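You operate a simulated robot arm through the tools that you are given. There is no shell and no other tool.

You are at the controls of a simulated robot arm. One attempt, no reset.

TASK
Zero the counter, run a batch of 1, then halt.
Fine: batch dial on 1, start and feed at the white ledge; the other boards stay on the feed belts.

It is judged by the outcome, as a careful person would: the job done as asked, and still so three seconds after it is handed in. It fails if anything else is knocked over, pushed out of place, dropped, spilled or broken.

THE ROBOT
A 7-joint arm with a two-finger parallel gripper, fixed in place. Base frame: the origin is at the foot of the arm, x ahead of it, y to its left, z up. Readings come in m, rad, newtons and seconds.
With the tool pointing down near the work surface it reaches from about 0.3 to 0.72 m from the base axis. Its first joint turns from -2.897 to 2.897 rad. Payload 3.43 kg.
The TCP is the grasp point between the finger pads, 0.034 m short of the fingertips. In the tool frame z runs along the fingers and y along their closing line. Largest opening 0.128 m; finger width 0.024, thickness 0.012; the body of the gripper, 0.048 by 0.13 m, starts 0.096 m behind the TCP.
Orientation is told as [roll, pitch, yaw] about the base's x, y, z axes, in that order, counted from this pose: with the fingers straight down and closing along the base's y, the tool's x points along the base's -x, its y along +y and its z along -z.

THE INTERFACE
- The arm moves only by the tool step_arm. Its argument "commands" is one flat list of numbers, 7 for each row, row after row: the opening, from 0 (shut) to 1 (fully open), then the shift along the tool's x, y, z in m, then the turn, a rotation vector about the tool's x, y, z in rad. In form: [jaw, tx, ty, tz, wx, wy, wz, jaw, tx, ty, tz, wx, wy, wz, ...]. A call has 1 to 20 rows; each row shifts and turns the commanded pose from where the row before left it, along the tool's axes as they then stand. Each row takes 0.2 s and may step no farther than 0.05 m and 0.15 rad from the row before; otherwise, or with a gripper value out of range, the whole call is refused. Where a pose cannot be reached the arm comes as near as it can. A force on the tool above 40 N (or 10 N above the force at the start of the call, whichever is more), or a blocked arm, ends the call early, and 0.2 s more pass. Each finger travels about 0.108 m/s and halts on what it meets, pressing with about 41 N; the grip force reading is that of the motor and also rises with nothing between the fingers. The clock runs only during rows and for 0.2 s after the last one: add rows that do not move to give the fingers time. It gives the time, the measured TCP pose, the force on the tool (base axes), the opening and the grip force at its end, in the units of the frame above (readings bear some noise), with the torque about the TCP (base axes, N m) and any sound that the robot's microphone picked up.
- Cameras (640 x 400 px; columns grow to the right, rows downward): "scene" is fixed at [0.2188, 0.5007, 1.5971]; the picture's right is [-0.65, -0.76, 0.00], its down [-0.65, 0.56, -0.52] and it looks along [0.40, -0.34, -0.85] (base axes); focal length 271 px, centre (320, 200). "wrist" rides on the gripper at [0.076, -0.011, -0.16] in the tool frame; the picture's right is [0.15, 0.99, 0.00], its down [-0.88, 0.13, -0.46] and it looks along [-0.45, 0.07, 0.89] (tool axes); focal length 234 px, centre (320, 200). There is no depth. A picture from a camera that has moved, and an enlarged one, comes with that camera's place and axes in the base frame and with its lens.
- camera(camera): a new picture of that camera. The clock stands still meanwhile.
- move_column(by): slides the trunk up (or, below 0, down) by that many m; the arm rides with it, the base frame stays. It gives what a move gives, with no picture.
- enlarge(camera, box): a new picture of the part [left, top, right, bottom] of that camera's present view, enlarged. The clock stands still meanwhile.
- finish_job(): hands the job in; it is judged then, once.

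Places have to be worked out from the pictures, the camera data and where the tool is seen. Open the gripper and draw the arm clear of the work before you hand the job in, unless the task says otherwise.

The tools are called after "Call:" by a JSON object that holds its "name" and its "arguments". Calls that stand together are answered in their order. step_arm: Moves the arm, as the interface text tells. Its arguments: {"type":"object","properties":{"commands":{"type":"array"}},"required":["commands"]} The other tools are called the same way: move_column (by) slides the trunk up or down; camera (camera) takes a picture; enlarge (camera, box) takes an enlarged picture of a part of a camera's view; finish_job () hands the job in.

At the start:

```text
clock: 0.0
tcp_pos: [0.4922, 0.0268, 1.2221]
tcp_rot: [-0.001, 0.001, 0.0]
wrist_force: [-0.4, -0.4, 0.0]
wrist_torque: [0.02, 0.02, -0.03]
gripper_width: 0.1281
gripper_force: 0.0
trunk travel left (down, up): [-0.25, 0.074]
```

scene: 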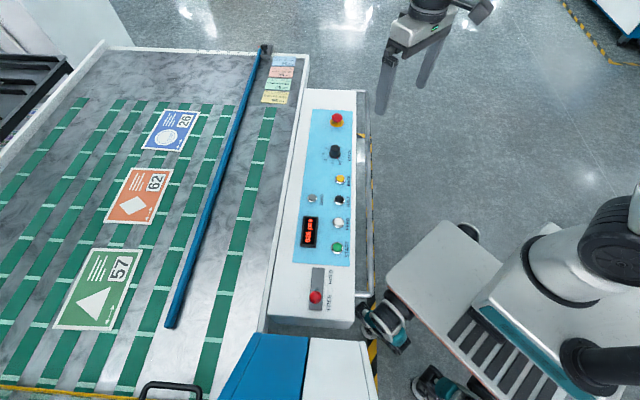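
wrist: 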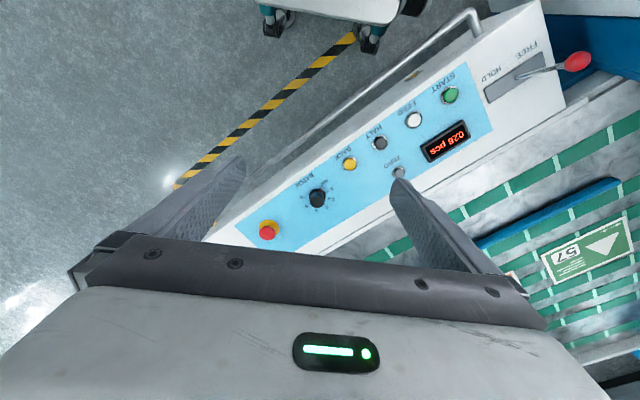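

The start pictures show a control panel with E-stop, batch dial, several buttons, a display and a hold/free lever. I look closer at the panel and at the boards before moving.

Call:
{"name": "enlarge", "arguments": {"camera": "scene", "box": [260, 80, 400, 200]}}

Call:
{"name": "enlarge", "arguments": {"camera": "scene", "box": [260, 170, 400, 330]}}

Call:
{"name": "enlarge", "arguments": {"camera": "wrist", "box": [220, 30, 620, 260]}}

Call:
{"name": "enlarge", "arguments": {"camera": "scene", "box": [0, 30, 320, 400]}}

```text
3.33 times, centred on (330, 140) of scene
camera zoom: at [0.2188, 0.5007, 1.5971], right [-0.65, -0.76, 0.0], down [-0.65, 0.56, -0.52], along [0.4, -0.34, -0.85], focal length 904 px, centre (287, 400)
```

zoom: 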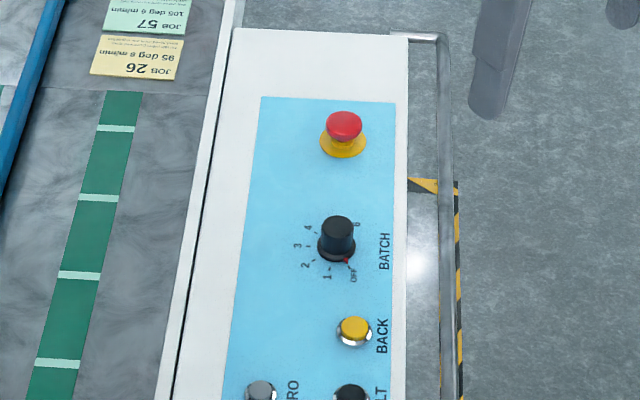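

```text
2.50 times, centred on (330, 250) of scene
camera zoom: at [0.2188, 0.5007, 1.5971], right [-0.65, -0.76, 0.0], down [-0.65, 0.56, -0.52], along [0.4, -0.34, -0.85], focal length 678 px, centre (295, 75)
```

zoom: 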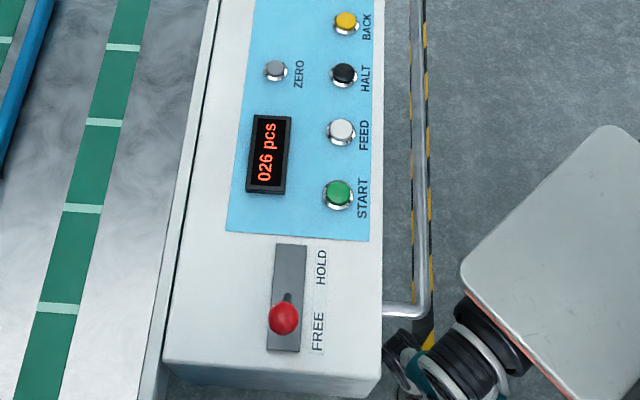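

```text
1.60 times, centred on (420, 145) of wrist
camera zoom: at [0.415, 0.0149, 1.383], right [-0.15, 0.99, 0.0], down [0.88, 0.13, 0.46], along [0.45, 0.07, -0.89], focal length 375 px, centre (160, 288)
```

zoom: 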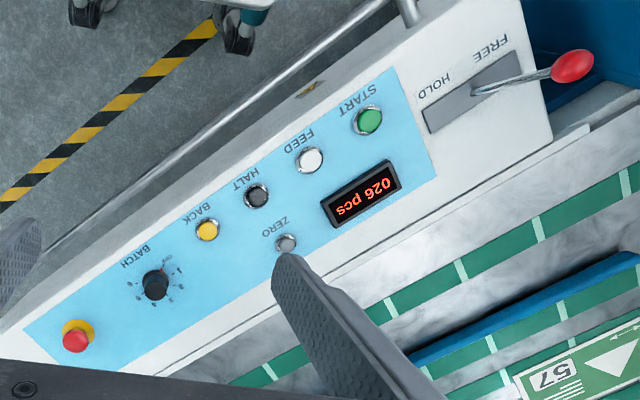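

```text
1.08 times, centred on (160, 215) of scene (not enlarged: the box is as wide or as high as the picture)
camera zoom: at [0.2188, 0.5007, 1.5971], right [-0.65, -0.76, 0.0], down [-0.65, 0.56, -0.52], along [0.4, -0.34, -0.85], focal length 293 px, centre (493, 184)
```

zoom: 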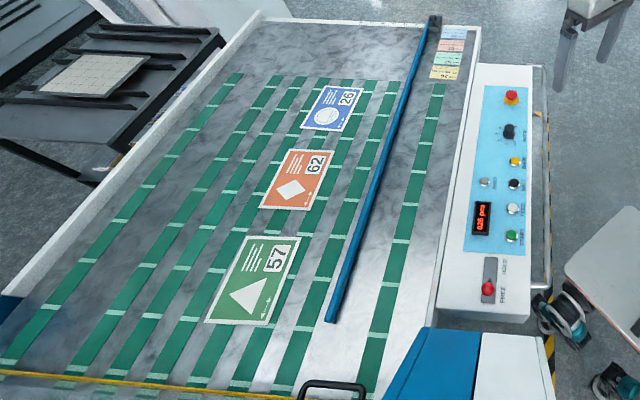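

The panel lies at 45° in the base frame; by both cameras I judge START ≈ (0.405, 0.276), FEED ≈ (0.460, 0.219), HALT ≈ (0.516, 0.162), BACK ≈ (0.573, 0.106), ZERO ≈ (0.576, 0.224), with button tops near z 0.875. I close the fingers and go above ZERO at z ≈ 1.02 for a closer look.

Call:
{"name": "step_arm", "arguments": {"commands": [0, -0.014, 0.033, 0.0333, 0, 0, 0, 0, -0.014, 0.033, 0.0333, 0, 0, 0, 0, -0.014, 0.033, 0.0333, 0, 0, 0, 0, -0.014, 0.033, 0.0333, 0, 0, 0, 0, -0.014, 0.033, 0.0333, 0, 0, 0, 0, -0.014, 0.033, 0.0333, 0, 0, 0, 0, 0, 0, 0, 0, 0, 0, 0, 0, 0, 0, 0, 0, 0]}}

```text
clock: 1.8
tcp_pos: [0.5718, 0.2252, 1.0235]
tcp_rot: [0.0, -0.001, 0.002]
wrist_force: [0.9, -1.0, -1.5]
wrist_torque: [0.05, 0.0, 0.0]
gripper_width: 0.0
gripper_force: 33.3
trunk travel left (down, up): [-0.25, 0.074]
```

The arm followed well and the fingers are shut. I look from the wrist and the scene camera to check where the fingertips sit relative to ZERO.

Call:
{"name": "camera", "arguments": {"camera": "wrist"}}

Call:
{"name": "enlarge", "arguments": {"camera": "scene", "box": [250, 80, 410, 340]}}

```text
taken
camera wrist: at [0.4961, 0.2134, 1.1848], right [-0.15, 0.99, 0.0], down [0.88, 0.13, 0.46], along [0.45, 0.07, -0.89], focal length 234 px, centre (320, 200)
```

wrist: 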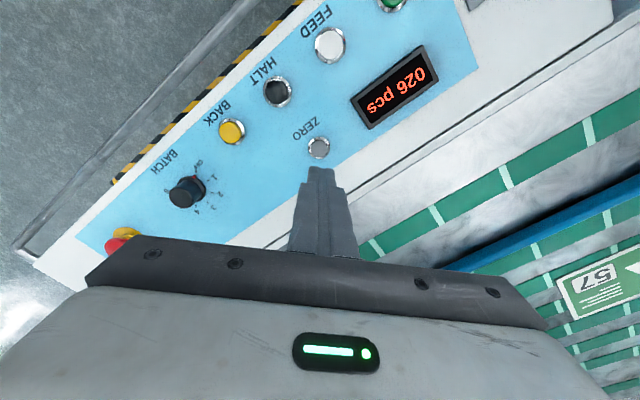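

```text
1.54 times, centred on (330, 210) of scene
camera zoom: at [0.2188, 0.5007, 1.5971], right [-0.65, -0.76, 0.0], down [-0.65, 0.56, -0.52], along [0.4, -0.34, -0.85], focal length 417 px, centre (305, 185)
```

zoom: 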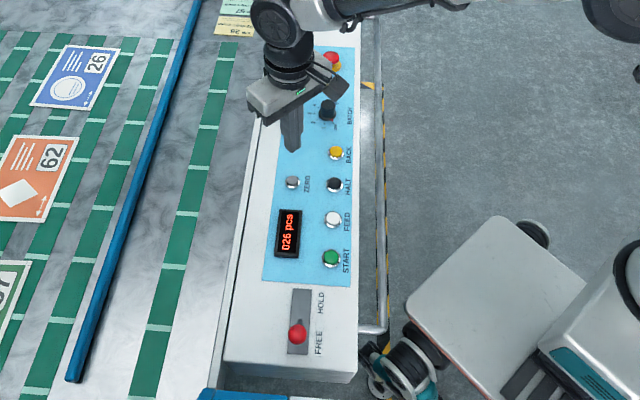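

From this nearer view ZERO works out at (0.576, 0.2236), matching my estimate. I centre on it and go down 9 cm, leaving a couple of centimetres above the button.

Call:
{"name": "step_arm", "arguments": {"commands": [0, -0.0042, -0.0016, 0.03, 0, 0, 0, 0, 0, 0, 0.03, 0, 0, 0, 0, 0, 0, 0.03, 0, 0, 0, 0, 0, 0, 0, 0, 0, 0]}}

Call:
{"name": "camera", "arguments": {"camera": "wrist"}}

Call:
{"name": "enlarge", "arguments": {"camera": "scene", "box": [260, 130, 380, 230]}}

```text
clock: 2.8
tcp_pos: [0.5792, 0.2209, 0.9323]
tcp_rot: [0.0, -0.001, 0.0]
wrist_force: [0.4, 0.2, 0.1]
wrist_torque: [-0.02, -0.03, -0.01]
gripper_width: 0.0
gripper_force: 32.9
trunk travel left (down, up): [-0.25, 0.074]
```

```text
taken
camera wrist: at [0.5033, 0.2087, 1.0924], right [-0.15, 0.99, 0.0], down [0.88, 0.13, 0.46], along [0.45, 0.07, -0.89], focal length 234 px, centre (320, 200)
```

wrist: 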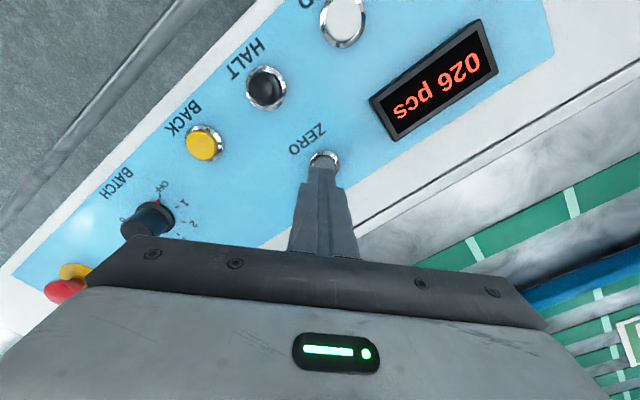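

```text
4.00 times, centred on (320, 180) of scene
camera zoom: at [0.2188, 0.5007, 1.5971], right [-0.65, -0.76, 0.0], down [-0.65, 0.56, -0.52], along [0.4, -0.34, -0.85], focal length 1085 px, centre (320, 280)
```

zoom: 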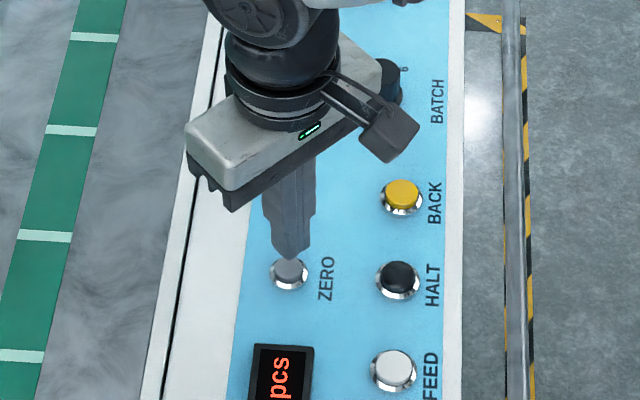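

Tip and button line up in both views to within a few millimetres. I lower slowly onto ZERO by 2 cm and watch the force.

Call:
{"name": "step_arm", "arguments": {"commands": [0, 0, 0, 0.005, 0, 0, 0, 0, 0, 0, 0.005, 0, 0, 0, 0, 0, 0, 0.005, 0, 0, 0, 0, 0, 0, 0.004, 0, 0, 0]}}

Call:
{"name": "camera", "arguments": {"camera": "wrist"}}

```text
clock: 3.8
tcp_pos: [0.5809, 0.2216, 0.9145]
tcp_rot: [0.0, 0.0, 0.002]
wrist_force: [-0.1, -0.3, -0.3]
wrist_torque: [0.04, 0.04, 0.02]
gripper_width: 0.0
gripper_force: 32.7
trunk travel left (down, up): [-0.25, 0.074]
```

```text
taken
camera wrist: at [0.5041, 0.2107, 1.0747], right [-0.15, 0.99, 0.0], down [0.88, 0.13, 0.46], along [0.45, 0.07, -0.89], focal length 234 px, centre (320, 200)
```

wrist: 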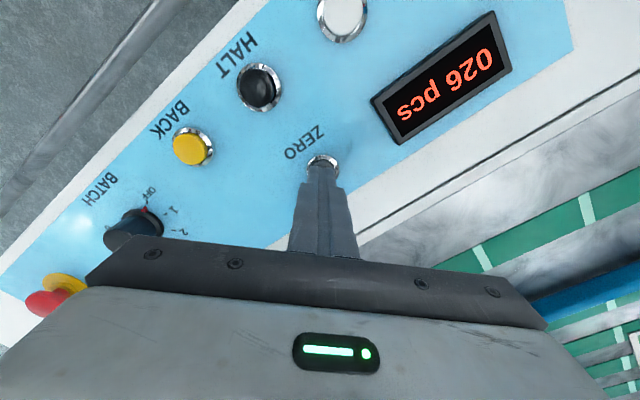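

No contact yet at tip height ≈ 0.880. I shift 3 mm back toward −x and keep pressing in small steps.

Call:
{"name": "step_arm", "arguments": {"commands": [0, 0.003, 0.001, 0.003, 0, 0, 0, 0, 0, 0, 0.003, 0, 0, 0, 0, 0, 0, 0.003, 0, 0, 0]}}

Call:
{"name": "enlarge", "arguments": {"camera": "wrist", "box": [240, 0, 560, 200]}}

```text
clock: 4.6
tcp_pos: [0.5779, 0.2231, 0.9059]
tcp_rot: [0.001, -0.003, 0.0]
wrist_force: [0.9, -2.2, 7.9]
wrist_torque: [-0.06, -0.05, 0.06]
gripper_width: 0.0003
gripper_force: 32.6
trunk travel left (down, up): [-0.25, 0.074]
heard: click
```

```text
2.00 times, centred on (400, 100) of wrist
camera zoom: at [0.5013, 0.2118, 1.0661], right [-0.15, 0.99, 0.0], down [0.88, 0.13, 0.46], along [0.45, 0.07, -0.89], focal length 468 px, centre (160, 400)
```

zoom: 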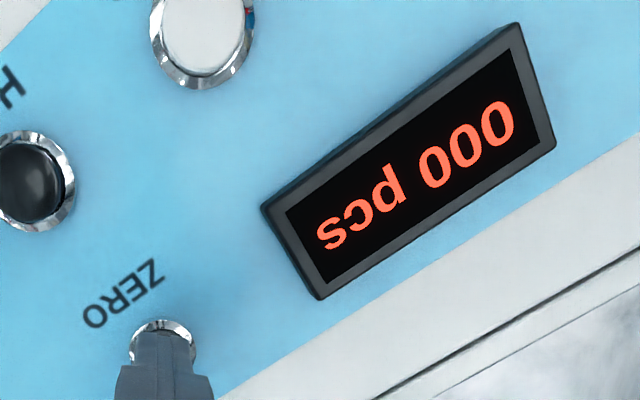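

ZERO clicked and the display now reads 000. I lift clear and move to a spot where the wrist camera can see the batch dial and its marks.

Call:
{"name": "step_arm", "arguments": {"commands": [0, 0, 0, -0.04, 0, 0, 0, 0, 0, 0, -0.04, 0, 0, 0, 0, 0, 0, -0.04, 0, 0, 0, 0, -0.0203, -0.0297, 0, 0, 0, 0, 0, -0.0203, -0.0297, 0, 0, 0, 0, 0, -0.0203, -0.0297, 0, 0, 0, 0, 0, -0.0203, -0.0297, 0, 0, 0, 0, 0, -0.0203, -0.0297, 0, 0, 0, 0, 0, -0.0203, -0.0297, 0, 0, 0, 0, 0, 0, 0, 0, 0, 0, 0]}}

Call:
{"name": "camera", "arguments": {"camera": "wrist"}}

Call:
{"name": "enlarge", "arguments": {"camera": "scene", "box": [260, 80, 380, 200]}}

```text
clock: 6.8
tcp_pos: [0.6964, 0.0453, 1.025]
tcp_rot: [0.001, -0.001, -0.002]
wrist_force: [-0.2, -0.2, -0.2]
wrist_torque: [0.02, -0.03, 0.02]
gripper_width: 0.0
gripper_force: 32.9
trunk travel left (down, up): [-0.25, 0.074]
```

```text
taken
camera wrist: at [0.6203, 0.0336, 1.1854], right [-0.15, 0.99, 0.0], down [0.88, 0.13, 0.46], along [0.45, 0.07, -0.89], focal length 234 px, centre (320, 200)
```

wrist: 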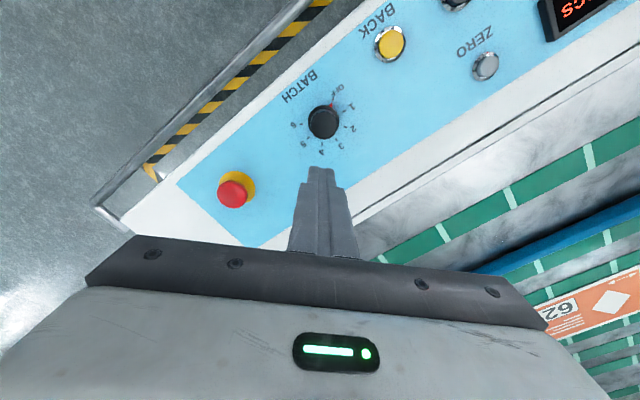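

```text
3.33 times, centred on (320, 140) of scene
camera zoom: at [0.2188, 0.5007, 1.5971], right [-0.65, -0.76, 0.0], down [-0.65, 0.56, -0.52], along [0.4, -0.34, -0.85], focal length 904 px, centre (320, 400)
```

zoom: 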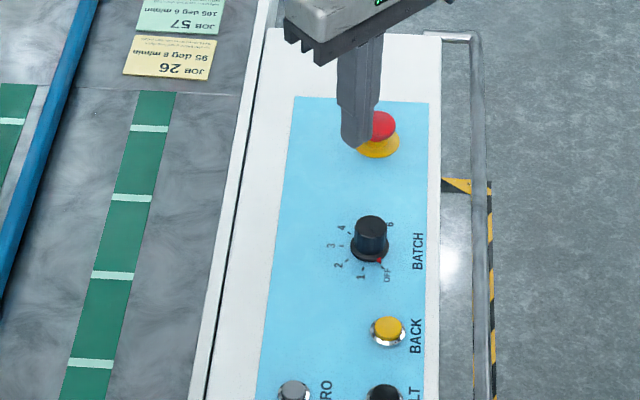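

The dial is in clear view now. I enlarge it to read the pointer and the scale.

Call:
{"name": "enlarge", "arguments": {"camera": "wrist", "box": [272, 75, 372, 165]}}

Call:
{"name": "enlarge", "arguments": {"camera": "wrist", "box": [190, 50, 450, 220]}}

```text
4.44 times, centred on (322, 120) of wrist
camera zoom: at [0.6203, 0.0336, 1.1854], right [-0.15, 0.99, 0.0], down [0.88, 0.13, 0.46], along [0.45, 0.07, -0.89], focal length 1041 px, centre (311, 556)
```

zoom: 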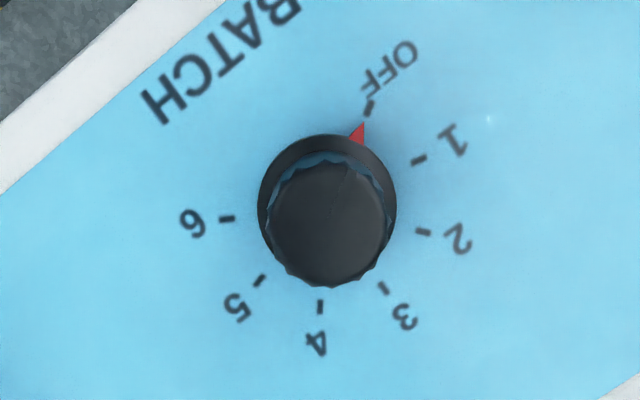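

```text
2.35 times, centred on (320, 135) of wrist
camera zoom: at [0.6203, 0.0336, 1.1854], right [-0.15, 0.99, 0.0], down [0.88, 0.13, 0.46], along [0.45, 0.07, -0.89], focal length 551 px, centre (320, 353)
```

zoom: 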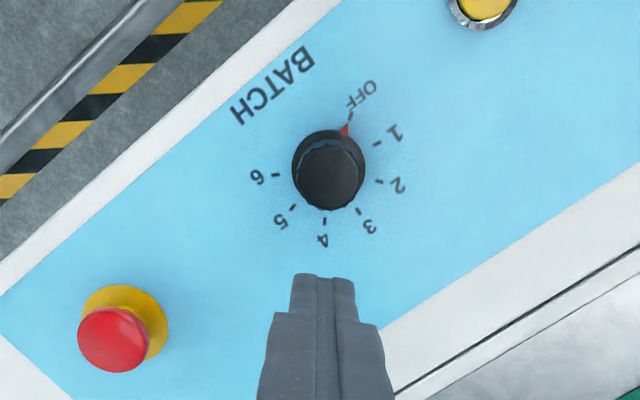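

The pointer sits on OFF and the marks are 40° apart, running clockwise; the dial centre works out at (0.6675, 0.0467), knob top about z 0.895, knob about 3 cm wide. I move over it, open to about 65 mm, pre-turn the tool 20° counter-clockwise, and go down to just above the knob.

Call:
{"name": "step_arm", "arguments": {"commands": [0.5, 0.0288, 0.0015, 0, 0, 0, 0, 0.5, 0, 0, 0, 0, 0, -0.117, 0.5, 0, 0, 0, 0, 0, -0.117, 0.5, 0, 0, 0, 0, 0, -0.116, 0.5, 0, 0, 0.035, 0, 0, 0, 0.5, 0, 0, 0.035, 0, 0, 0, 0.5, 0, 0, 0, 0, 0, 0]}}

Call:
{"name": "camera", "arguments": {"camera": "wrist"}}

Call:
{"name": "enlarge", "arguments": {"camera": "scene", "box": [280, 80, 400, 200]}}

```text
clock: 8.4
tcp_pos: [0.6692, 0.0458, 0.9554]
tcp_rot: [-0.001, 0.0, 0.351]
wrist_force: [0.6, -0.7, -0.8]
wrist_torque: [0.0, 0.01, 0.0]
gripper_width: 0.064
gripper_force: 0.1
trunk travel left (down, up): [-0.25, 0.074]
```

```text
taken
camera wrist: at [0.6005, 0.0096, 1.1159], right [-0.48, 0.88, 0.0], down [0.78, 0.42, 0.46], along [0.4, 0.22, -0.89], focal length 234 px, centre (320, 200)
```

wrist: 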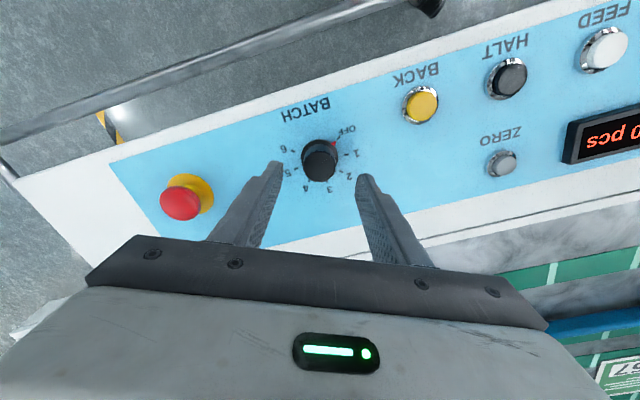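

```text
3.33 times, centred on (340, 140) of scene
camera zoom: at [0.2188, 0.5007, 1.5971], right [-0.65, -0.76, 0.0], down [-0.65, 0.56, -0.52], along [0.4, -0.34, -0.85], focal length 904 px, centre (253, 400)
```

zoom: 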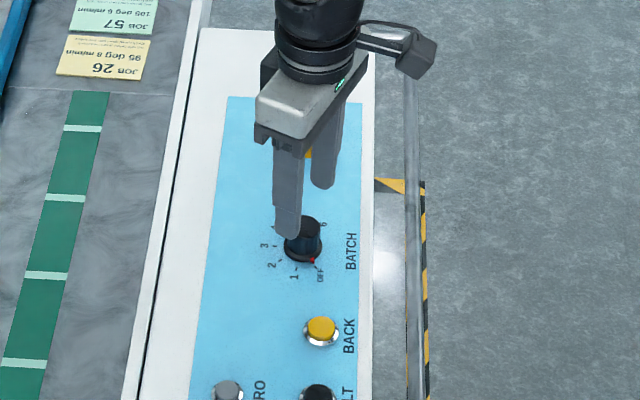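

The knob looks centred between the fingers sideways, but I want a finer check fore and aft, so I enlarge the wrist view of it.

Call:
{"name": "enlarge", "arguments": {"camera": "wrist", "box": [240, 100, 400, 220]}}

```text
3.33 times, centred on (320, 160) of wrist
camera zoom: at [0.6005, 0.0096, 1.1159], right [-0.48, 0.88, 0.0], down [0.78, 0.42, 0.46], along [0.4, 0.22, -0.89], focal length 781 px, centre (320, 333)
```

zoom: 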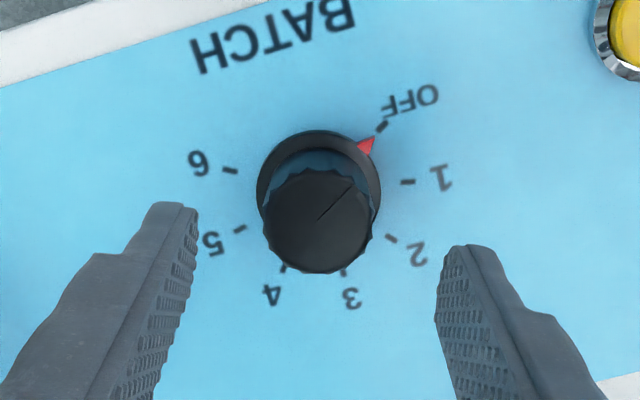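

The refined dial centre (0.667, 0.046) agrees with the TCP at (0.668, 0.046), so the knob is centred. I lower 4.5 cm so the tips straddle the knob just above its skirt, then close on it.

Call:
{"name": "step_arm", "arguments": {"commands": [0.5, 0, 0, 0.015, 0, 0, 0, 0.5, 0, 0, 0.015, 0, 0, 0, 0.5, 0, 0, 0.015, 0, 0, 0, 0.5, 0, 0, 0, 0, 0, 0, 0.1, 0, 0, 0, 0, 0, 0, 0.1, 0, 0, 0, 0, 0, 0]}}

Call:
{"name": "enlarge", "arguments": {"camera": "wrist", "box": [240, 80, 400, 220]}}

```text
clock: 9.8
tcp_pos: [0.6698, 0.0461, 0.9103]
tcp_rot: [-0.002, 0.0, 0.35]
wrist_force: [1.4, -2.6, -1.7]
wrist_torque: [-0.04, -0.38, 0.01]
gripper_width: 0.0323
gripper_force: 45.2
trunk travel left (down, up): [-0.25, 0.074]
```

```text
2.86 times, centred on (320, 150) of wrist
camera zoom: at [0.6014, 0.0094, 1.0705], right [-0.48, 0.88, 0.0], down [0.78, 0.42, 0.46], along [0.4, 0.22, -0.89], focal length 669 px, centre (320, 343)
```

zoom: 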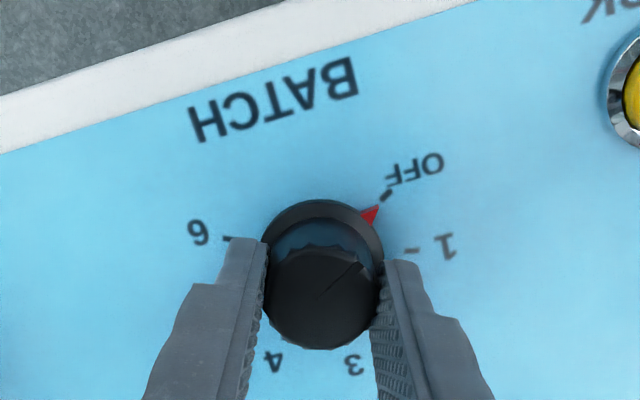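

The fingers hold the knob at 32 mm with low side force. I turn it 40° clockwise (as seen from above), about the tool z axis, and check.

Call:
{"name": "step_arm", "arguments": {"commands": [0.1, 0, 0, 0, 0, 0, 0.1, 0.1, 0, 0, 0, 0, 0, 0.1, 0.1, 0, 0, 0, 0, 0, 0.1, 0.1, 0, 0, 0, 0, 0, 0.1, 0.1, 0, 0, 0, 0, 0, 0.1, 0.1, 0, 0, 0, 0, 0, 0.1, 0.1, 0, 0, 0, 0, 0, 0.098, 0.1, 0, 0, 0, 0, 0, 0]}}

Call:
{"name": "enlarge", "arguments": {"camera": "wrist", "box": [240, 80, 400, 220]}}

Call:
{"name": "enlarge", "arguments": {"camera": "scene", "box": [290, 110, 380, 200]}}

```text
clock: 11.6
tcp_pos: [0.6694, 0.0451, 0.9107]
tcp_rot: [-0.002, 0.0, -0.349]
wrist_force: [-4.8, -11.8, 5.9]
wrist_torque: [-0.11, 1.32, 0.03]
gripper_width: 0.032
gripper_force: 44.8
trunk travel left (down, up): [-0.25, 0.074]
```

```text
2.86 times, centred on (320, 150) of wrist
camera zoom: at [0.5938, 0.0606, 1.0705], right [0.2, 0.98, 0.0], down [0.87, -0.18, 0.46], along [0.45, -0.09, -0.89], focal length 669 px, centre (320, 343)
```

zoom: 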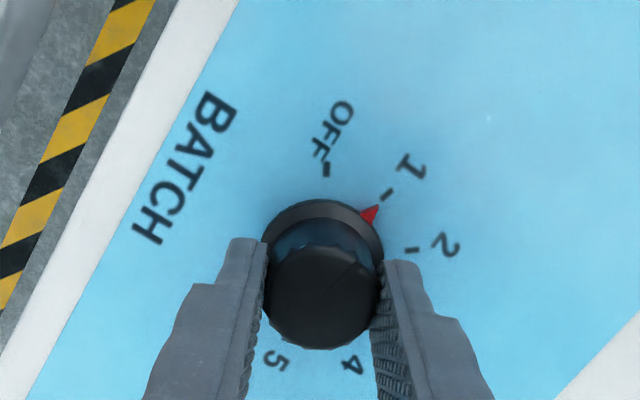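

```text
4.44 times, centred on (335, 155) of scene
camera zoom: at [0.2188, 0.5007, 1.5971], right [-0.65, -0.76, 0.0], down [-0.65, 0.56, -0.52], along [0.4, -0.34, -0.85], focal length 1206 px, centre (253, 400)
```

zoom: 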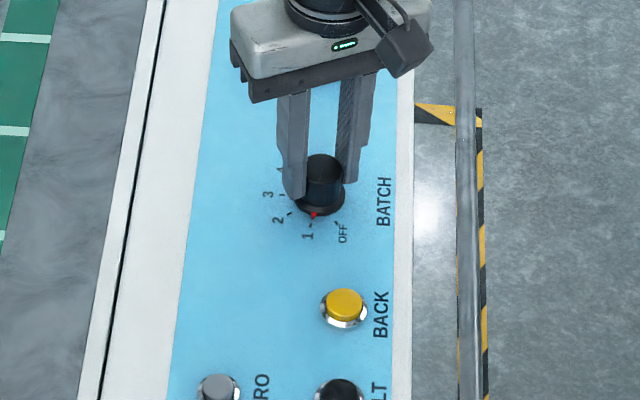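

The pointer now lines up with the 1 mark. I open the fingers, lift straight up and check the dial stays there.

Call:
{"name": "step_arm", "arguments": {"commands": [0.5, 0, 0, 0, 0, 0, 0, 0.5, 0, 0, 0, 0, 0, 0, 0.5, 0, 0, -0.03, 0, 0, 0, 0.5, 0, 0, -0.04, 0, 0, 0, 0.5, 0, 0, -0.04, 0, 0, 0]}}

Call:
{"name": "enlarge", "arguments": {"camera": "wrist", "box": [220, 80, 420, 220]}}

Call:
{"name": "camera", "arguments": {"camera": "scene"}}

```text
clock: 12.8
tcp_pos: [0.6694, 0.0475, 1.0226]
tcp_rot: [-0.001, 0.002, -0.348]
wrist_force: [-0.4, -0.7, -0.2]
wrist_torque: [0.04, 0.01, 0.04]
gripper_width: 0.0641
gripper_force: 0.1
trunk travel left (down, up): [-0.25, 0.074]
```

```text
2.86 times, centred on (320, 150) of wrist
camera zoom: at [0.5935, 0.0626, 1.183], right [0.2, 0.98, 0.0], down [0.87, -0.18, 0.46], along [0.45, -0.09, -0.89], focal length 669 px, centre (320, 343)
```

zoom: 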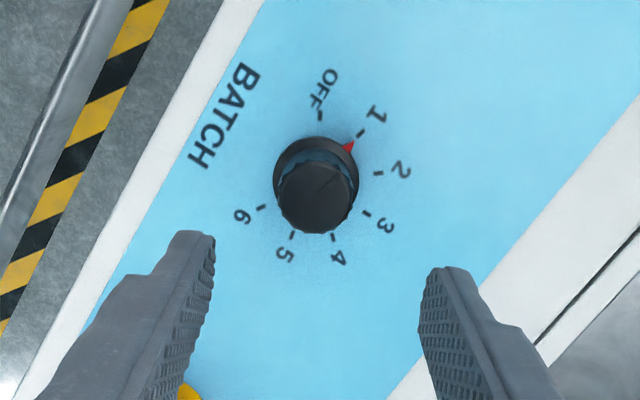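

```text
taken
```

scene: 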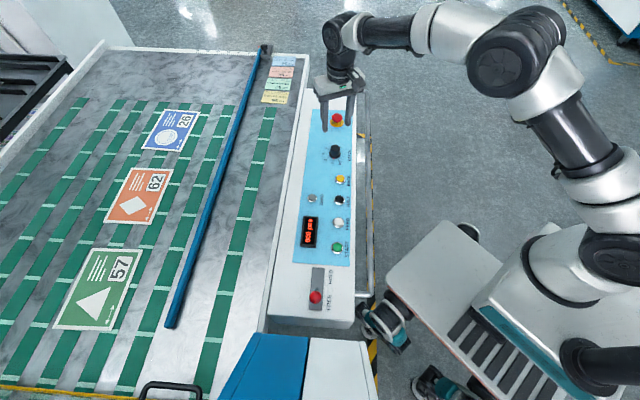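

The dial rests on 1, the display shows 000, and the boards are undisturbed. I shut the fingers, turn the tool back to zero yaw, and travel at safe height to above START.

Call:
{"name": "step_arm", "arguments": {"commands": [0, 0, 0, 0, 0, 0, -0.116, 0, 0, 0, 0, 0, 0, -0.116, 0, 0, 0, 0, 0, 0, -0.116, 0, 0.0329, 0.0288, 0, 0, 0, 0, 0, 0.0329, 0.0288, 0, 0, 0, 0, 0, 0.0329, 0.0288, 0, 0, 0, 0, 0, 0.0329, 0.0288, 0, 0, 0, 0, 0, 0.0329, 0.0288, 0, 0, 0, 0, 0, 0.0329, 0.0288, 0, 0, 0, 0, 0, 0.0329, 0.0288, 0, 0, 0, 0, 0, 0.0329, 0.0288, 0, 0, 0, 0, 0, 0, 0, 0, 0, 0, 0]}}

Call:
{"name": "camera", "arguments": {"camera": "wrist"}}

Call:
{"name": "enlarge", "arguments": {"camera": "scene", "box": [270, 170, 390, 330]}}

```text
clock: 15.4
tcp_pos: [0.4079, 0.2794, 1.0224]
tcp_rot: [0.0, -0.001, -0.002]
wrist_force: [-0.6, 0.5, -0.3]
wrist_torque: [-0.04, 0.03, -0.03]
gripper_width: 0.0
gripper_force: 33.1
trunk travel left (down, up): [-0.25, 0.074]
```

```text
taken
camera wrist: at [0.3315, 0.2675, 1.1816], right [-0.15, 0.99, 0.0], down [0.88, 0.13, 0.46], along [0.45, 0.07, -0.89], focal length 234 px, centre (320, 200)
```

wrist: 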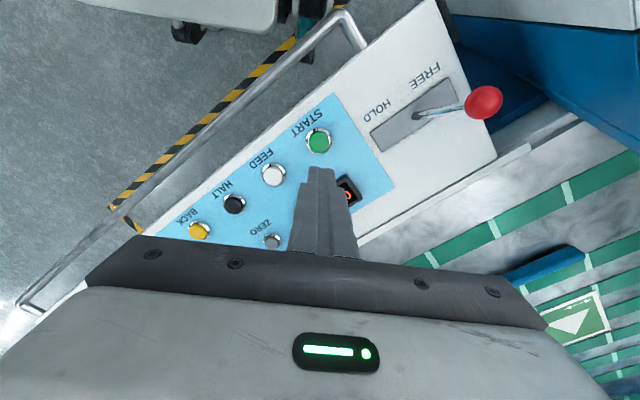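

```text
2.50 times, centred on (330, 250) of scene
camera zoom: at [0.2188, 0.5007, 1.5971], right [-0.65, -0.76, 0.0], down [-0.65, 0.56, -0.52], along [0.4, -0.34, -0.85], focal length 678 px, centre (295, 75)
```

zoom: 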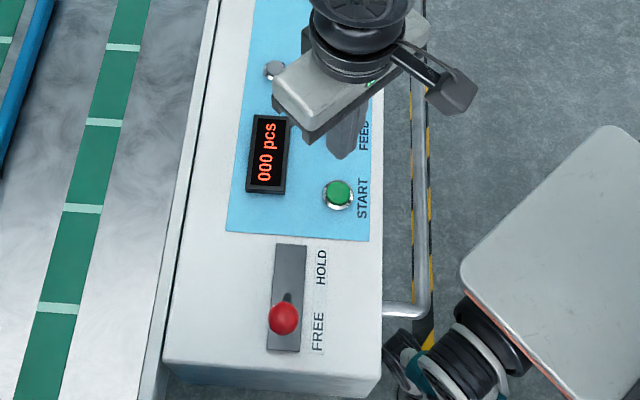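

START works out at about (0.403, 0.277). The hold/free lever leans to FREE, which I leave alone. I centre and go down to about 1 cm above the button.

Call:
{"name": "step_arm", "arguments": {"commands": [0, 0.0045, -0.0015, 0.032, 0, 0, 0, 0, 0, 0, 0.032, 0, 0, 0, 0, 0, 0, 0.03, 0, 0, 0, 0, 0, 0, 0, 0, 0, 0]}}

Call:
{"name": "enlarge", "arguments": {"camera": "wrist", "box": [240, 90, 400, 210]}}

Call:
{"name": "enlarge", "arguments": {"camera": "scene", "box": [280, 200, 380, 300]}}

```text
clock: 16.4
tcp_pos: [0.4034, 0.2773, 0.9254]
tcp_rot: [0.0, 0.002, -0.001]
wrist_force: [0.6, -0.4, 0.5]
wrist_torque: [-0.02, 0.0, 0.02]
gripper_width: 0.0
gripper_force: 33.1
trunk travel left (down, up): [-0.25, 0.074]
```

```text
3.33 times, centred on (320, 150) of wrist
camera zoom: at [0.3265, 0.2661, 1.0858], right [-0.15, 0.99, 0.0], down [0.88, 0.13, 0.46], along [0.45, 0.07, -0.89], focal length 781 px, centre (320, 367)
```

zoom: 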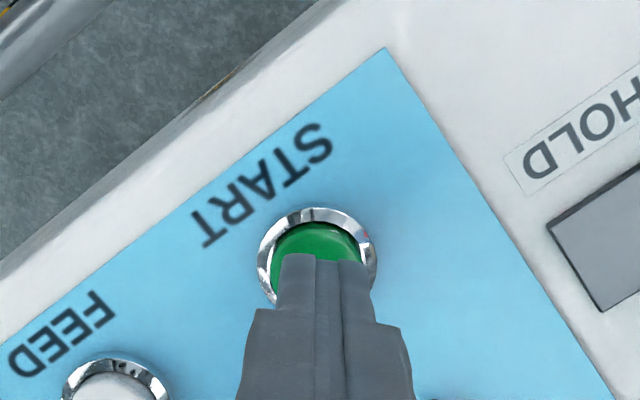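

```text
4.00 times, centred on (330, 250) of scene
camera zoom: at [0.2188, 0.5007, 1.5971], right [-0.65, -0.76, 0.0], down [-0.65, 0.56, -0.52], along [0.4, -0.34, -0.85], focal length 1085 px, centre (280, 0)
```

zoom: 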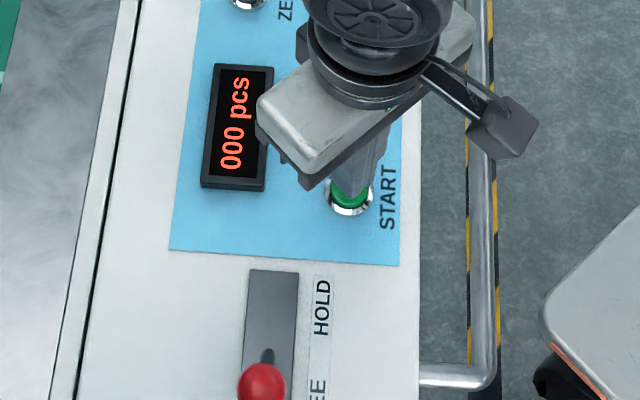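

The tip is right over START (ring centre ≈ (0.4045, 0.2775)). I press down in small steps.

Call:
{"name": "step_arm", "arguments": {"commands": [0, -0.001, 0, 0.005, 0, 0, 0, 0, 0, 0, 0.004, 0, 0, 0, 0, 0, 0, 0.003, 0, 0, 0, 0, 0, 0, 0.003, 0, 0, 0]}}

Call:
{"name": "camera", "arguments": {"camera": "scene"}}

```text
clock: 17.4
tcp_pos: [0.4035, 0.2765, 0.9108]
tcp_rot: [0.001, -0.001, -0.002]
wrist_force: [-0.1, -0.9, 0.0]
wrist_torque: [-0.01, -0.02, -0.02]
gripper_width: 0.0
gripper_force: 33.1
trunk travel left (down, up): [-0.25, 0.074]
```

```text
taken
```

scene: 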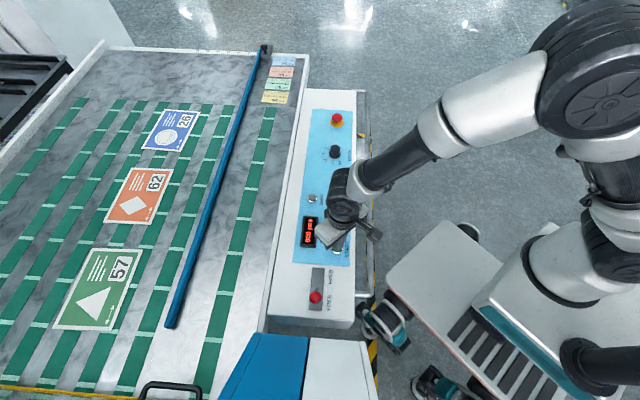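

No contact yet (tip near 0.877). I continue in 2 mm steps until it clicks.

Call:
{"name": "step_arm", "arguments": {"commands": [0, 0, 0, 0.002, 0, 0, 0, 0, 0, 0, 0.002, 0, 0, 0, 0, 0, 0, 0.002, 0, 0, 0]}}

Call:
{"name": "camera", "arguments": {"camera": "scene"}}

```text
clock: 18.2
tcp_pos: [0.4026, 0.2759, 0.9061]
tcp_rot: [0.0, -0.002, -0.001]
wrist_force: [-0.3, 1.1, 6.4]
wrist_torque: [0.06, -0.02, -0.07]
gripper_width: 0.0
gripper_force: 32.9
trunk travel left (down, up): [-0.25, 0.074]
heard: click
```

```text
taken
```

scene: 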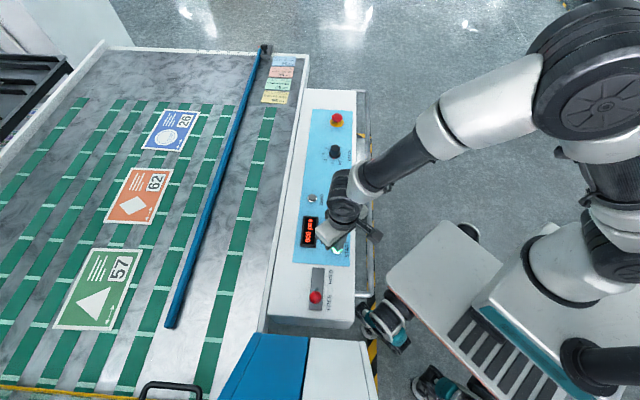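

START clicked. I lift off 5 cm and wait a second to see what the machine does before pressing FEED.

Call:
{"name": "step_arm", "arguments": {"commands": [0, 0, 0, -0.03, 0, 0, 0, 0, 0, 0, -0.03, 0, 0, 0, 0, 0, 0, 0, 0, 0, 0, 0, 0, 0, 0, 0, 0, 0, 0, 0, 0, 0, 0, 0, 0]}}

Call:
{"name": "camera", "arguments": {"camera": "scene"}}

Call:
{"name": "enlarge", "arguments": {"camera": "scene", "box": [270, 170, 390, 330]}}

```text
clock: 19.4
tcp_pos: [0.4025, 0.2761, 0.9657]
tcp_rot: [0.0, 0.0, -0.001]
wrist_force: [-0.4, 0.8, 0.0]
wrist_torque: [0.02, -0.01, -0.01]
gripper_width: 0.0
gripper_force: 32.7
trunk travel left (down, up): [-0.25, 0.074]
```

```text
taken
```

scene: 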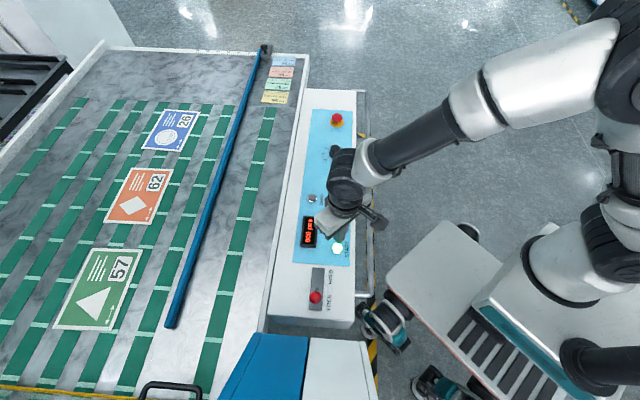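

```text
2.50 times, centred on (330, 250) of scene
camera zoom: at [0.2188, 0.5007, 1.5971], right [-0.65, -0.76, 0.0], down [-0.65, 0.56, -0.52], along [0.4, -0.34, -0.85], focal length 678 px, centre (295, 75)
```

zoom: 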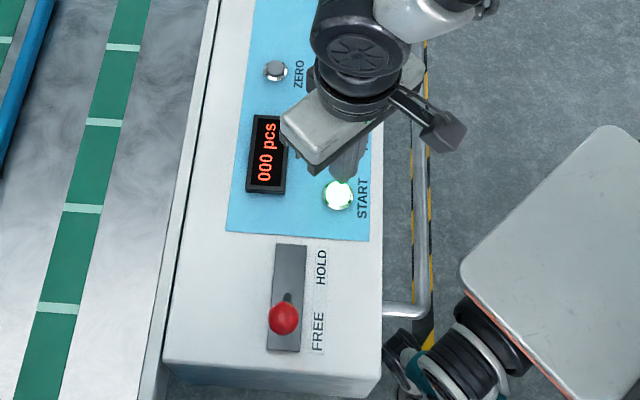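

START is lit and the machine is running with boards still in place and the count at 000, so FEED is needed next. I move over FEED at (0.460, 0.2205) staying above the buttons.

Call:
{"name": "step_arm", "arguments": {"commands": [0, -0.0285, -0.028, 0, 0, 0, 0, 0, -0.0285, -0.028, 0, 0, 0, 0, 0, 0, 0, 0.03, 0, 0, 0, 0, 0, 0, 0.01, 0, 0, 0, 0, 0, 0, 0, 0, 0, 0]}}

Call:
{"name": "enlarge", "arguments": {"camera": "wrist", "box": [240, 90, 400, 210]}}

Call:
{"name": "camera", "arguments": {"camera": "scene"}}

```text
clock: 20.6
tcp_pos: [0.4604, 0.218, 0.925]
tcp_rot: [0.0, 0.001, 0.0]
wrist_force: [-0.1, -0.5, -0.3]
wrist_torque: [0.0, 0.04, 0.04]
gripper_width: 0.0
gripper_force: 32.8
trunk travel left (down, up): [-0.25, 0.074]
```

```text
3.33 times, centred on (320, 150) of wrist
camera zoom: at [0.3836, 0.2069, 1.0848], right [-0.15, 0.99, 0.0], down [0.88, 0.13, 0.46], along [0.45, 0.07, -0.89], focal length 781 px, centre (320, 367)
```

zoom: 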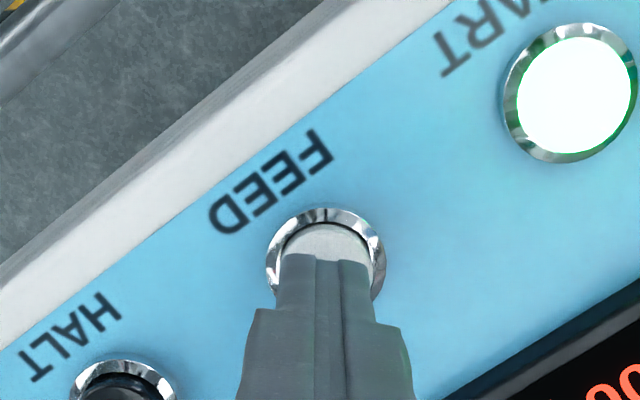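

```text
taken
```

scene: 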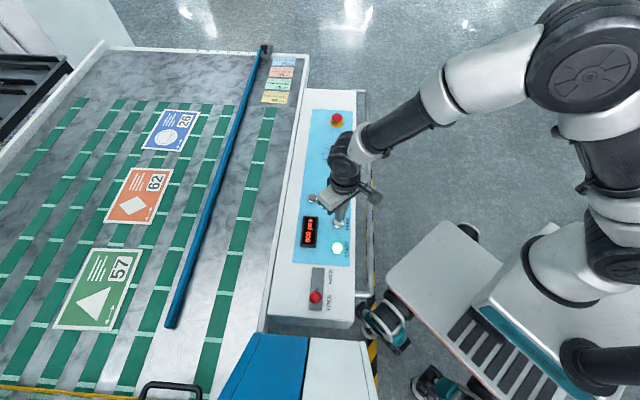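

FEED is under the tip, about 2 mm to +y. I correct that and press down the way that worked for START.

Call:
{"name": "step_arm", "arguments": {"commands": [0, 0, 0.0015, 0.006, 0, 0, 0, 0, 0, 0, 0.005, 0, 0, 0, 0, 0, 0, 0.003, 0, 0, 0, 0, 0, 0, 0.002, 0, 0, 0, 0, 0, 0, 0.002, 0, 0, 0]}}

Call:
{"name": "camera", "arguments": {"camera": "scene"}}

```text
clock: 21.8
tcp_pos: [0.4581, 0.2233, 0.9077]
tcp_rot: [0.0, -0.002, 0.002]
wrist_force: [0.6, 0.1, 1.9]
wrist_torque: [0.0, -0.01, 0.0]
gripper_width: 0.0002
gripper_force: 33.3
trunk travel left (down, up): [-0.25, 0.074]
heard: click
```

```text
taken
```

scene: 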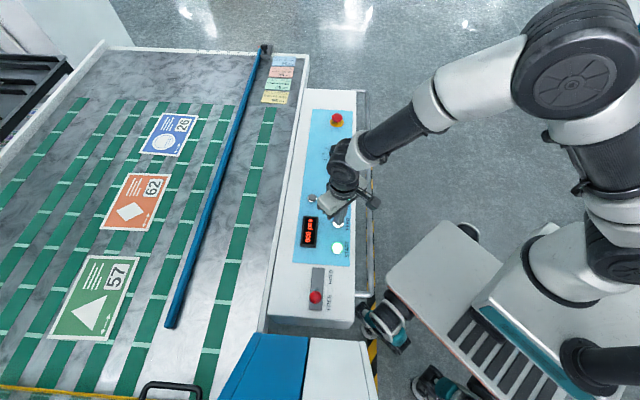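

FEED clicked and the boards have begun moving down the belts. I lift off and move over HALT right away, then watch the count.

Call:
{"name": "step_arm", "arguments": {"commands": [0, 0, 0, -0.028, 0, 0, 0, 0, -0.028, -0.0285, 0, 0, 0, 0, 0, -0.028, -0.0285, 0, 0, 0, 0, 0, 0, 0, 0, 0, 0, 0]}}

Call:
{"name": "camera", "arguments": {"camera": "scene"}}

Call:
{"name": "enlarge", "arguments": {"camera": "wrist", "box": [240, 90, 400, 210]}}

```text
clock: 22.8
tcp_pos: [0.5161, 0.1609, 0.9347]
tcp_rot: [0.001, 0.0, 0.001]
wrist_force: [-0.5, 0.7, 0.0]
wrist_torque: [0.04, -0.01, 0.0]
gripper_width: 0.0001
gripper_force: 34.1
trunk travel left (down, up): [-0.25, 0.074]
```

```text
taken
```

scene: 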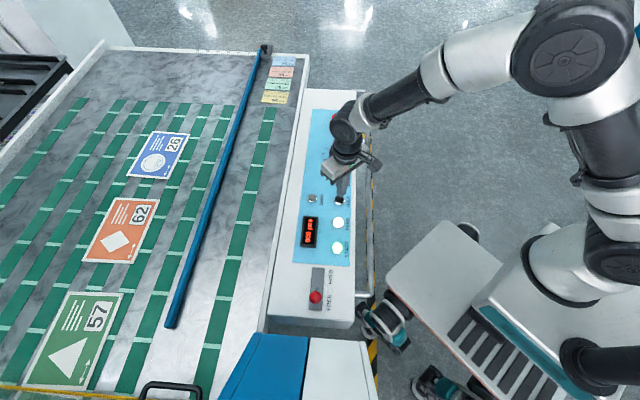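

```text
3.33 times, centred on (320, 150) of wrist
camera zoom: at [0.4396, 0.149, 1.0953], right [-0.15, 0.99, 0.0], down [0.88, 0.13, 0.46], along [0.45, 0.07, -0.89], focal length 781 px, centre (320, 367)
```

zoom: 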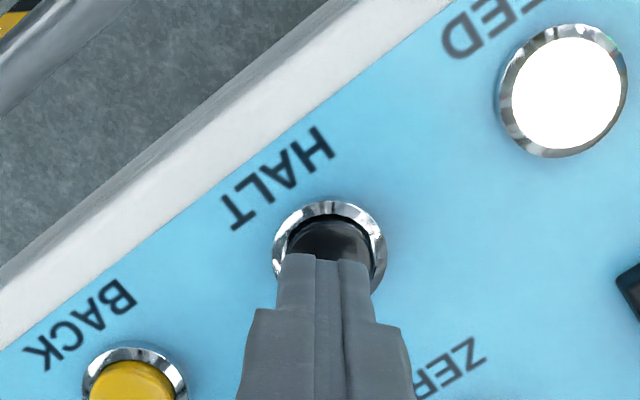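

FEED and START are lit and the boards are advancing. I centre on HALT (0.518, 0.164), hover about 1 cm above it, and watch the count in short waits.

Call:
{"name": "step_arm", "arguments": {"commands": [0, -0.0015, 0.003, 0.01, 0, 0, 0, 0, 0, 0, 0, 0, 0, 0]}}

Call:
{"name": "camera", "arguments": {"camera": "scene"}}

```text
clock: 23.4
tcp_pos: [0.5173, 0.1656, 0.9242]
tcp_rot: [0.0, 0.001, 0.0]
wrist_force: [0.5, -0.4, 0.0]
wrist_torque: [-0.01, 0.01, -0.02]
gripper_width: 0.0
gripper_force: 32.5
trunk travel left (down, up): [-0.25, 0.074]
```

```text
taken
```

scene: 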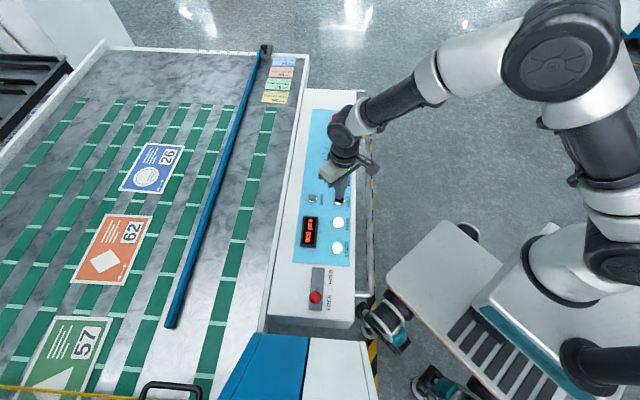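

Board 57 is going in at the bottom edge and the count is still 000. I wait another short moment.

Call:
{"name": "step_arm", "arguments": {"commands": [0, 0, 0, 0, 0, 0, 0, 0, 0, 0, 0, 0, 0, 0]}}

Call:
{"name": "camera", "arguments": {"camera": "scene"}}

Call:
{"name": "enlarge", "arguments": {"camera": "scene", "box": [290, 190, 370, 270]}}

```text
clock: 24.0
tcp_pos: [0.518, 0.1661, 0.9253]
tcp_rot: [-0.001, 0.0, 0.001]
wrist_force: [0.9, 0.7, 0.1]
wrist_torque: [0.01, 0.01, 0.0]
gripper_width: 0.0
gripper_force: 33.5
trunk travel left (down, up): [-0.25, 0.074]
```

```text
taken
```

scene: 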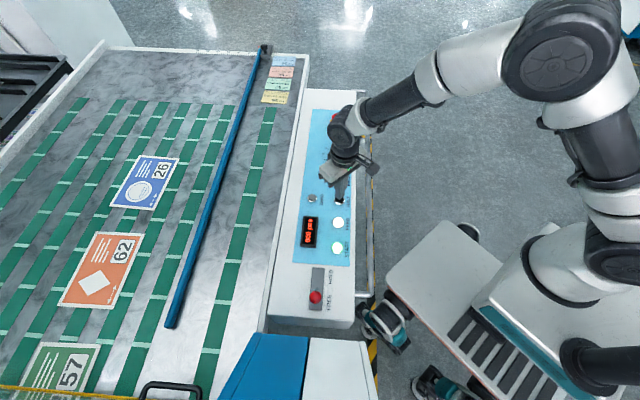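

```text
5.00 times, centred on (330, 230) of scene
camera zoom: at [0.2188, 0.5007, 1.5971], right [-0.65, -0.76, 0.0], down [-0.65, 0.56, -0.52], along [0.4, -0.34, -0.85], focal length 1357 px, centre (270, 50)
```

zoom: 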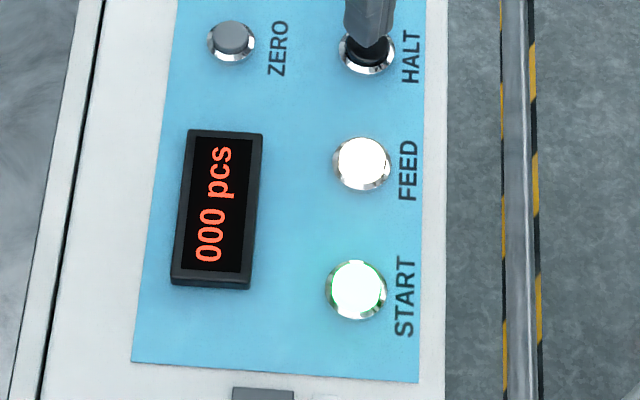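

The count is still 000 with board 57 about half through. I keep waiting in short steps.

Call:
{"name": "step_arm", "arguments": {"commands": [0, 0, 0, 0, 0, 0, 0, 0, 0, 0, 0, 0, 0, 0]}}

Call:
{"name": "camera", "arguments": {"camera": "scene"}}

Call:
{"name": "enlarge", "arguments": {"camera": "scene", "box": [290, 190, 370, 270]}}

```text
clock: 24.6
tcp_pos: [0.5164, 0.1654, 0.9255]
tcp_rot: [0.001, 0.0, 0.0]
wrist_force: [-0.7, -0.8, -0.7]
wrist_torque: [-0.02, 0.0, 0.0]
gripper_width: 0.0
gripper_force: 32.7
trunk travel left (down, up): [-0.25, 0.074]
```

```text
taken
```

scene: 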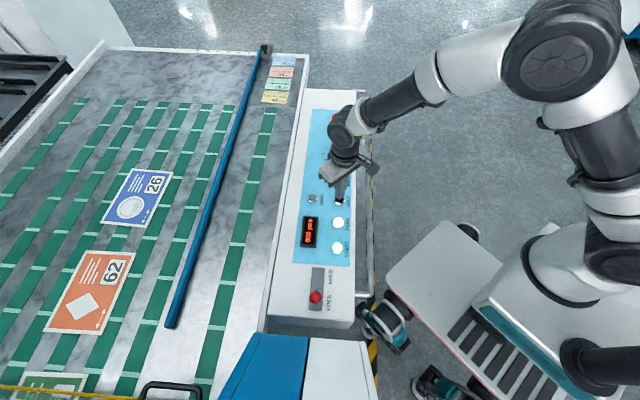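

```text
5.00 times, centred on (330, 230) of scene
camera zoom: at [0.2188, 0.5007, 1.5971], right [-0.65, -0.76, 0.0], down [-0.65, 0.56, -0.52], along [0.4, -0.34, -0.85], focal length 1357 px, centre (270, 50)
```

zoom: 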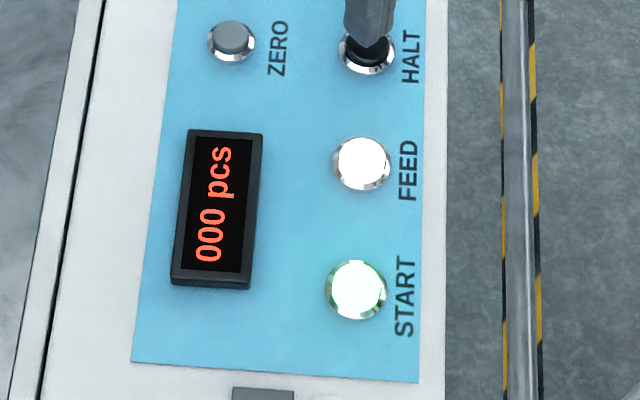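

Board 57 is almost fully in; board 62 is about a second behind it. I wait one short row and check whether the count ticks and the feed stops.

Call:
{"name": "step_arm", "arguments": {"commands": [0, 0, 0, 0, 0, 0, 0]}}

Call:
{"name": "camera", "arguments": {"camera": "scene"}}

Call:
{"name": "enlarge", "arguments": {"camera": "scene", "box": [290, 190, 370, 270]}}

```text
clock: 25.0
tcp_pos: [0.518, 0.1653, 0.9252]
tcp_rot: [-0.002, 0.0, -0.001]
wrist_force: [-0.2, 0.5, 0.0]
wrist_torque: [0.02, 0.02, -0.02]
gripper_width: 0.0
gripper_force: 32.8
trunk travel left (down, up): [-0.25, 0.074]
```

```text
taken
```

scene: 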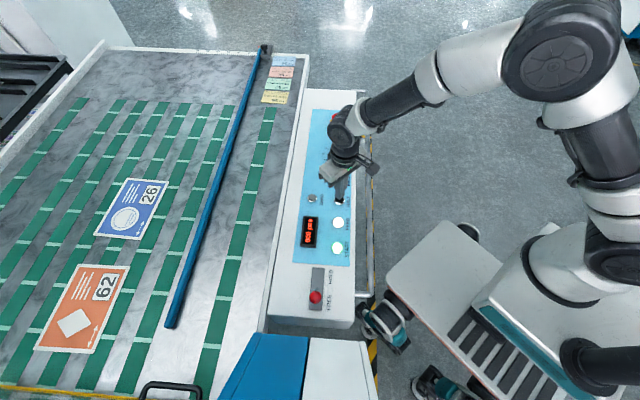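

```text
5.00 times, centred on (330, 230) of scene
camera zoom: at [0.2188, 0.5007, 1.5971], right [-0.65, -0.76, 0.0], down [-0.65, 0.56, -0.52], along [0.4, -0.34, -0.85], focal length 1357 px, centre (270, 50)
```

zoom: 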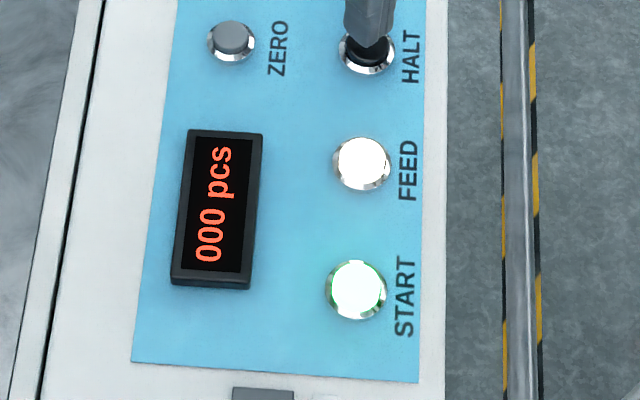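

Board 57 has left the view, the count is still 000 and 62 is still short of the edge. I lower 7 mm closer to HALT during one more short row so I can press at once if needed.

Call:
{"name": "step_arm", "arguments": {"commands": [0, 0, 0, 0.007, 0, 0, 0]}}

Call:
{"name": "camera", "arguments": {"camera": "scene"}}

Call:
{"name": "enlarge", "arguments": {"camera": "scene", "box": [290, 190, 370, 270]}}

```text
clock: 25.4
tcp_pos: [0.5169, 0.1674, 0.9189]
tcp_rot: [0.0, 0.0, 0.0]
wrist_force: [-0.4, -0.1, 0.1]
wrist_torque: [-0.03, 0.0, 0.03]
gripper_width: 0.0001
gripper_force: 32.4
trunk travel left (down, up): [-0.25, 0.074]
```

```text
taken
```

scene: 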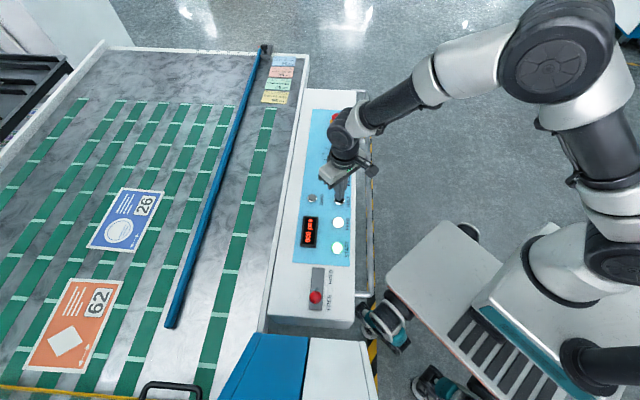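

```text
5.00 times, centred on (330, 230) of scene
camera zoom: at [0.2188, 0.5007, 1.5971], right [-0.65, -0.76, 0.0], down [-0.65, 0.56, -0.52], along [0.4, -0.34, -0.85], focal length 1357 px, centre (270, 50)
```

zoom: 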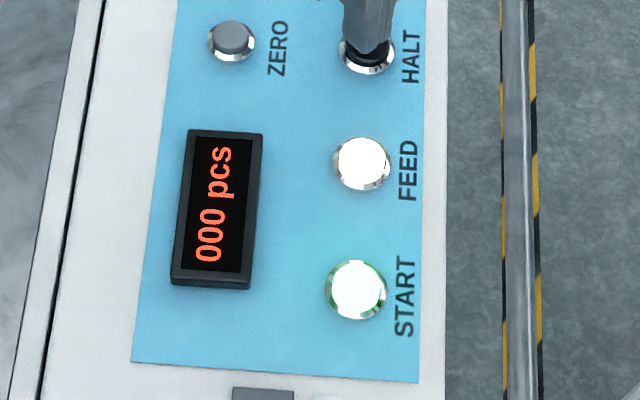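

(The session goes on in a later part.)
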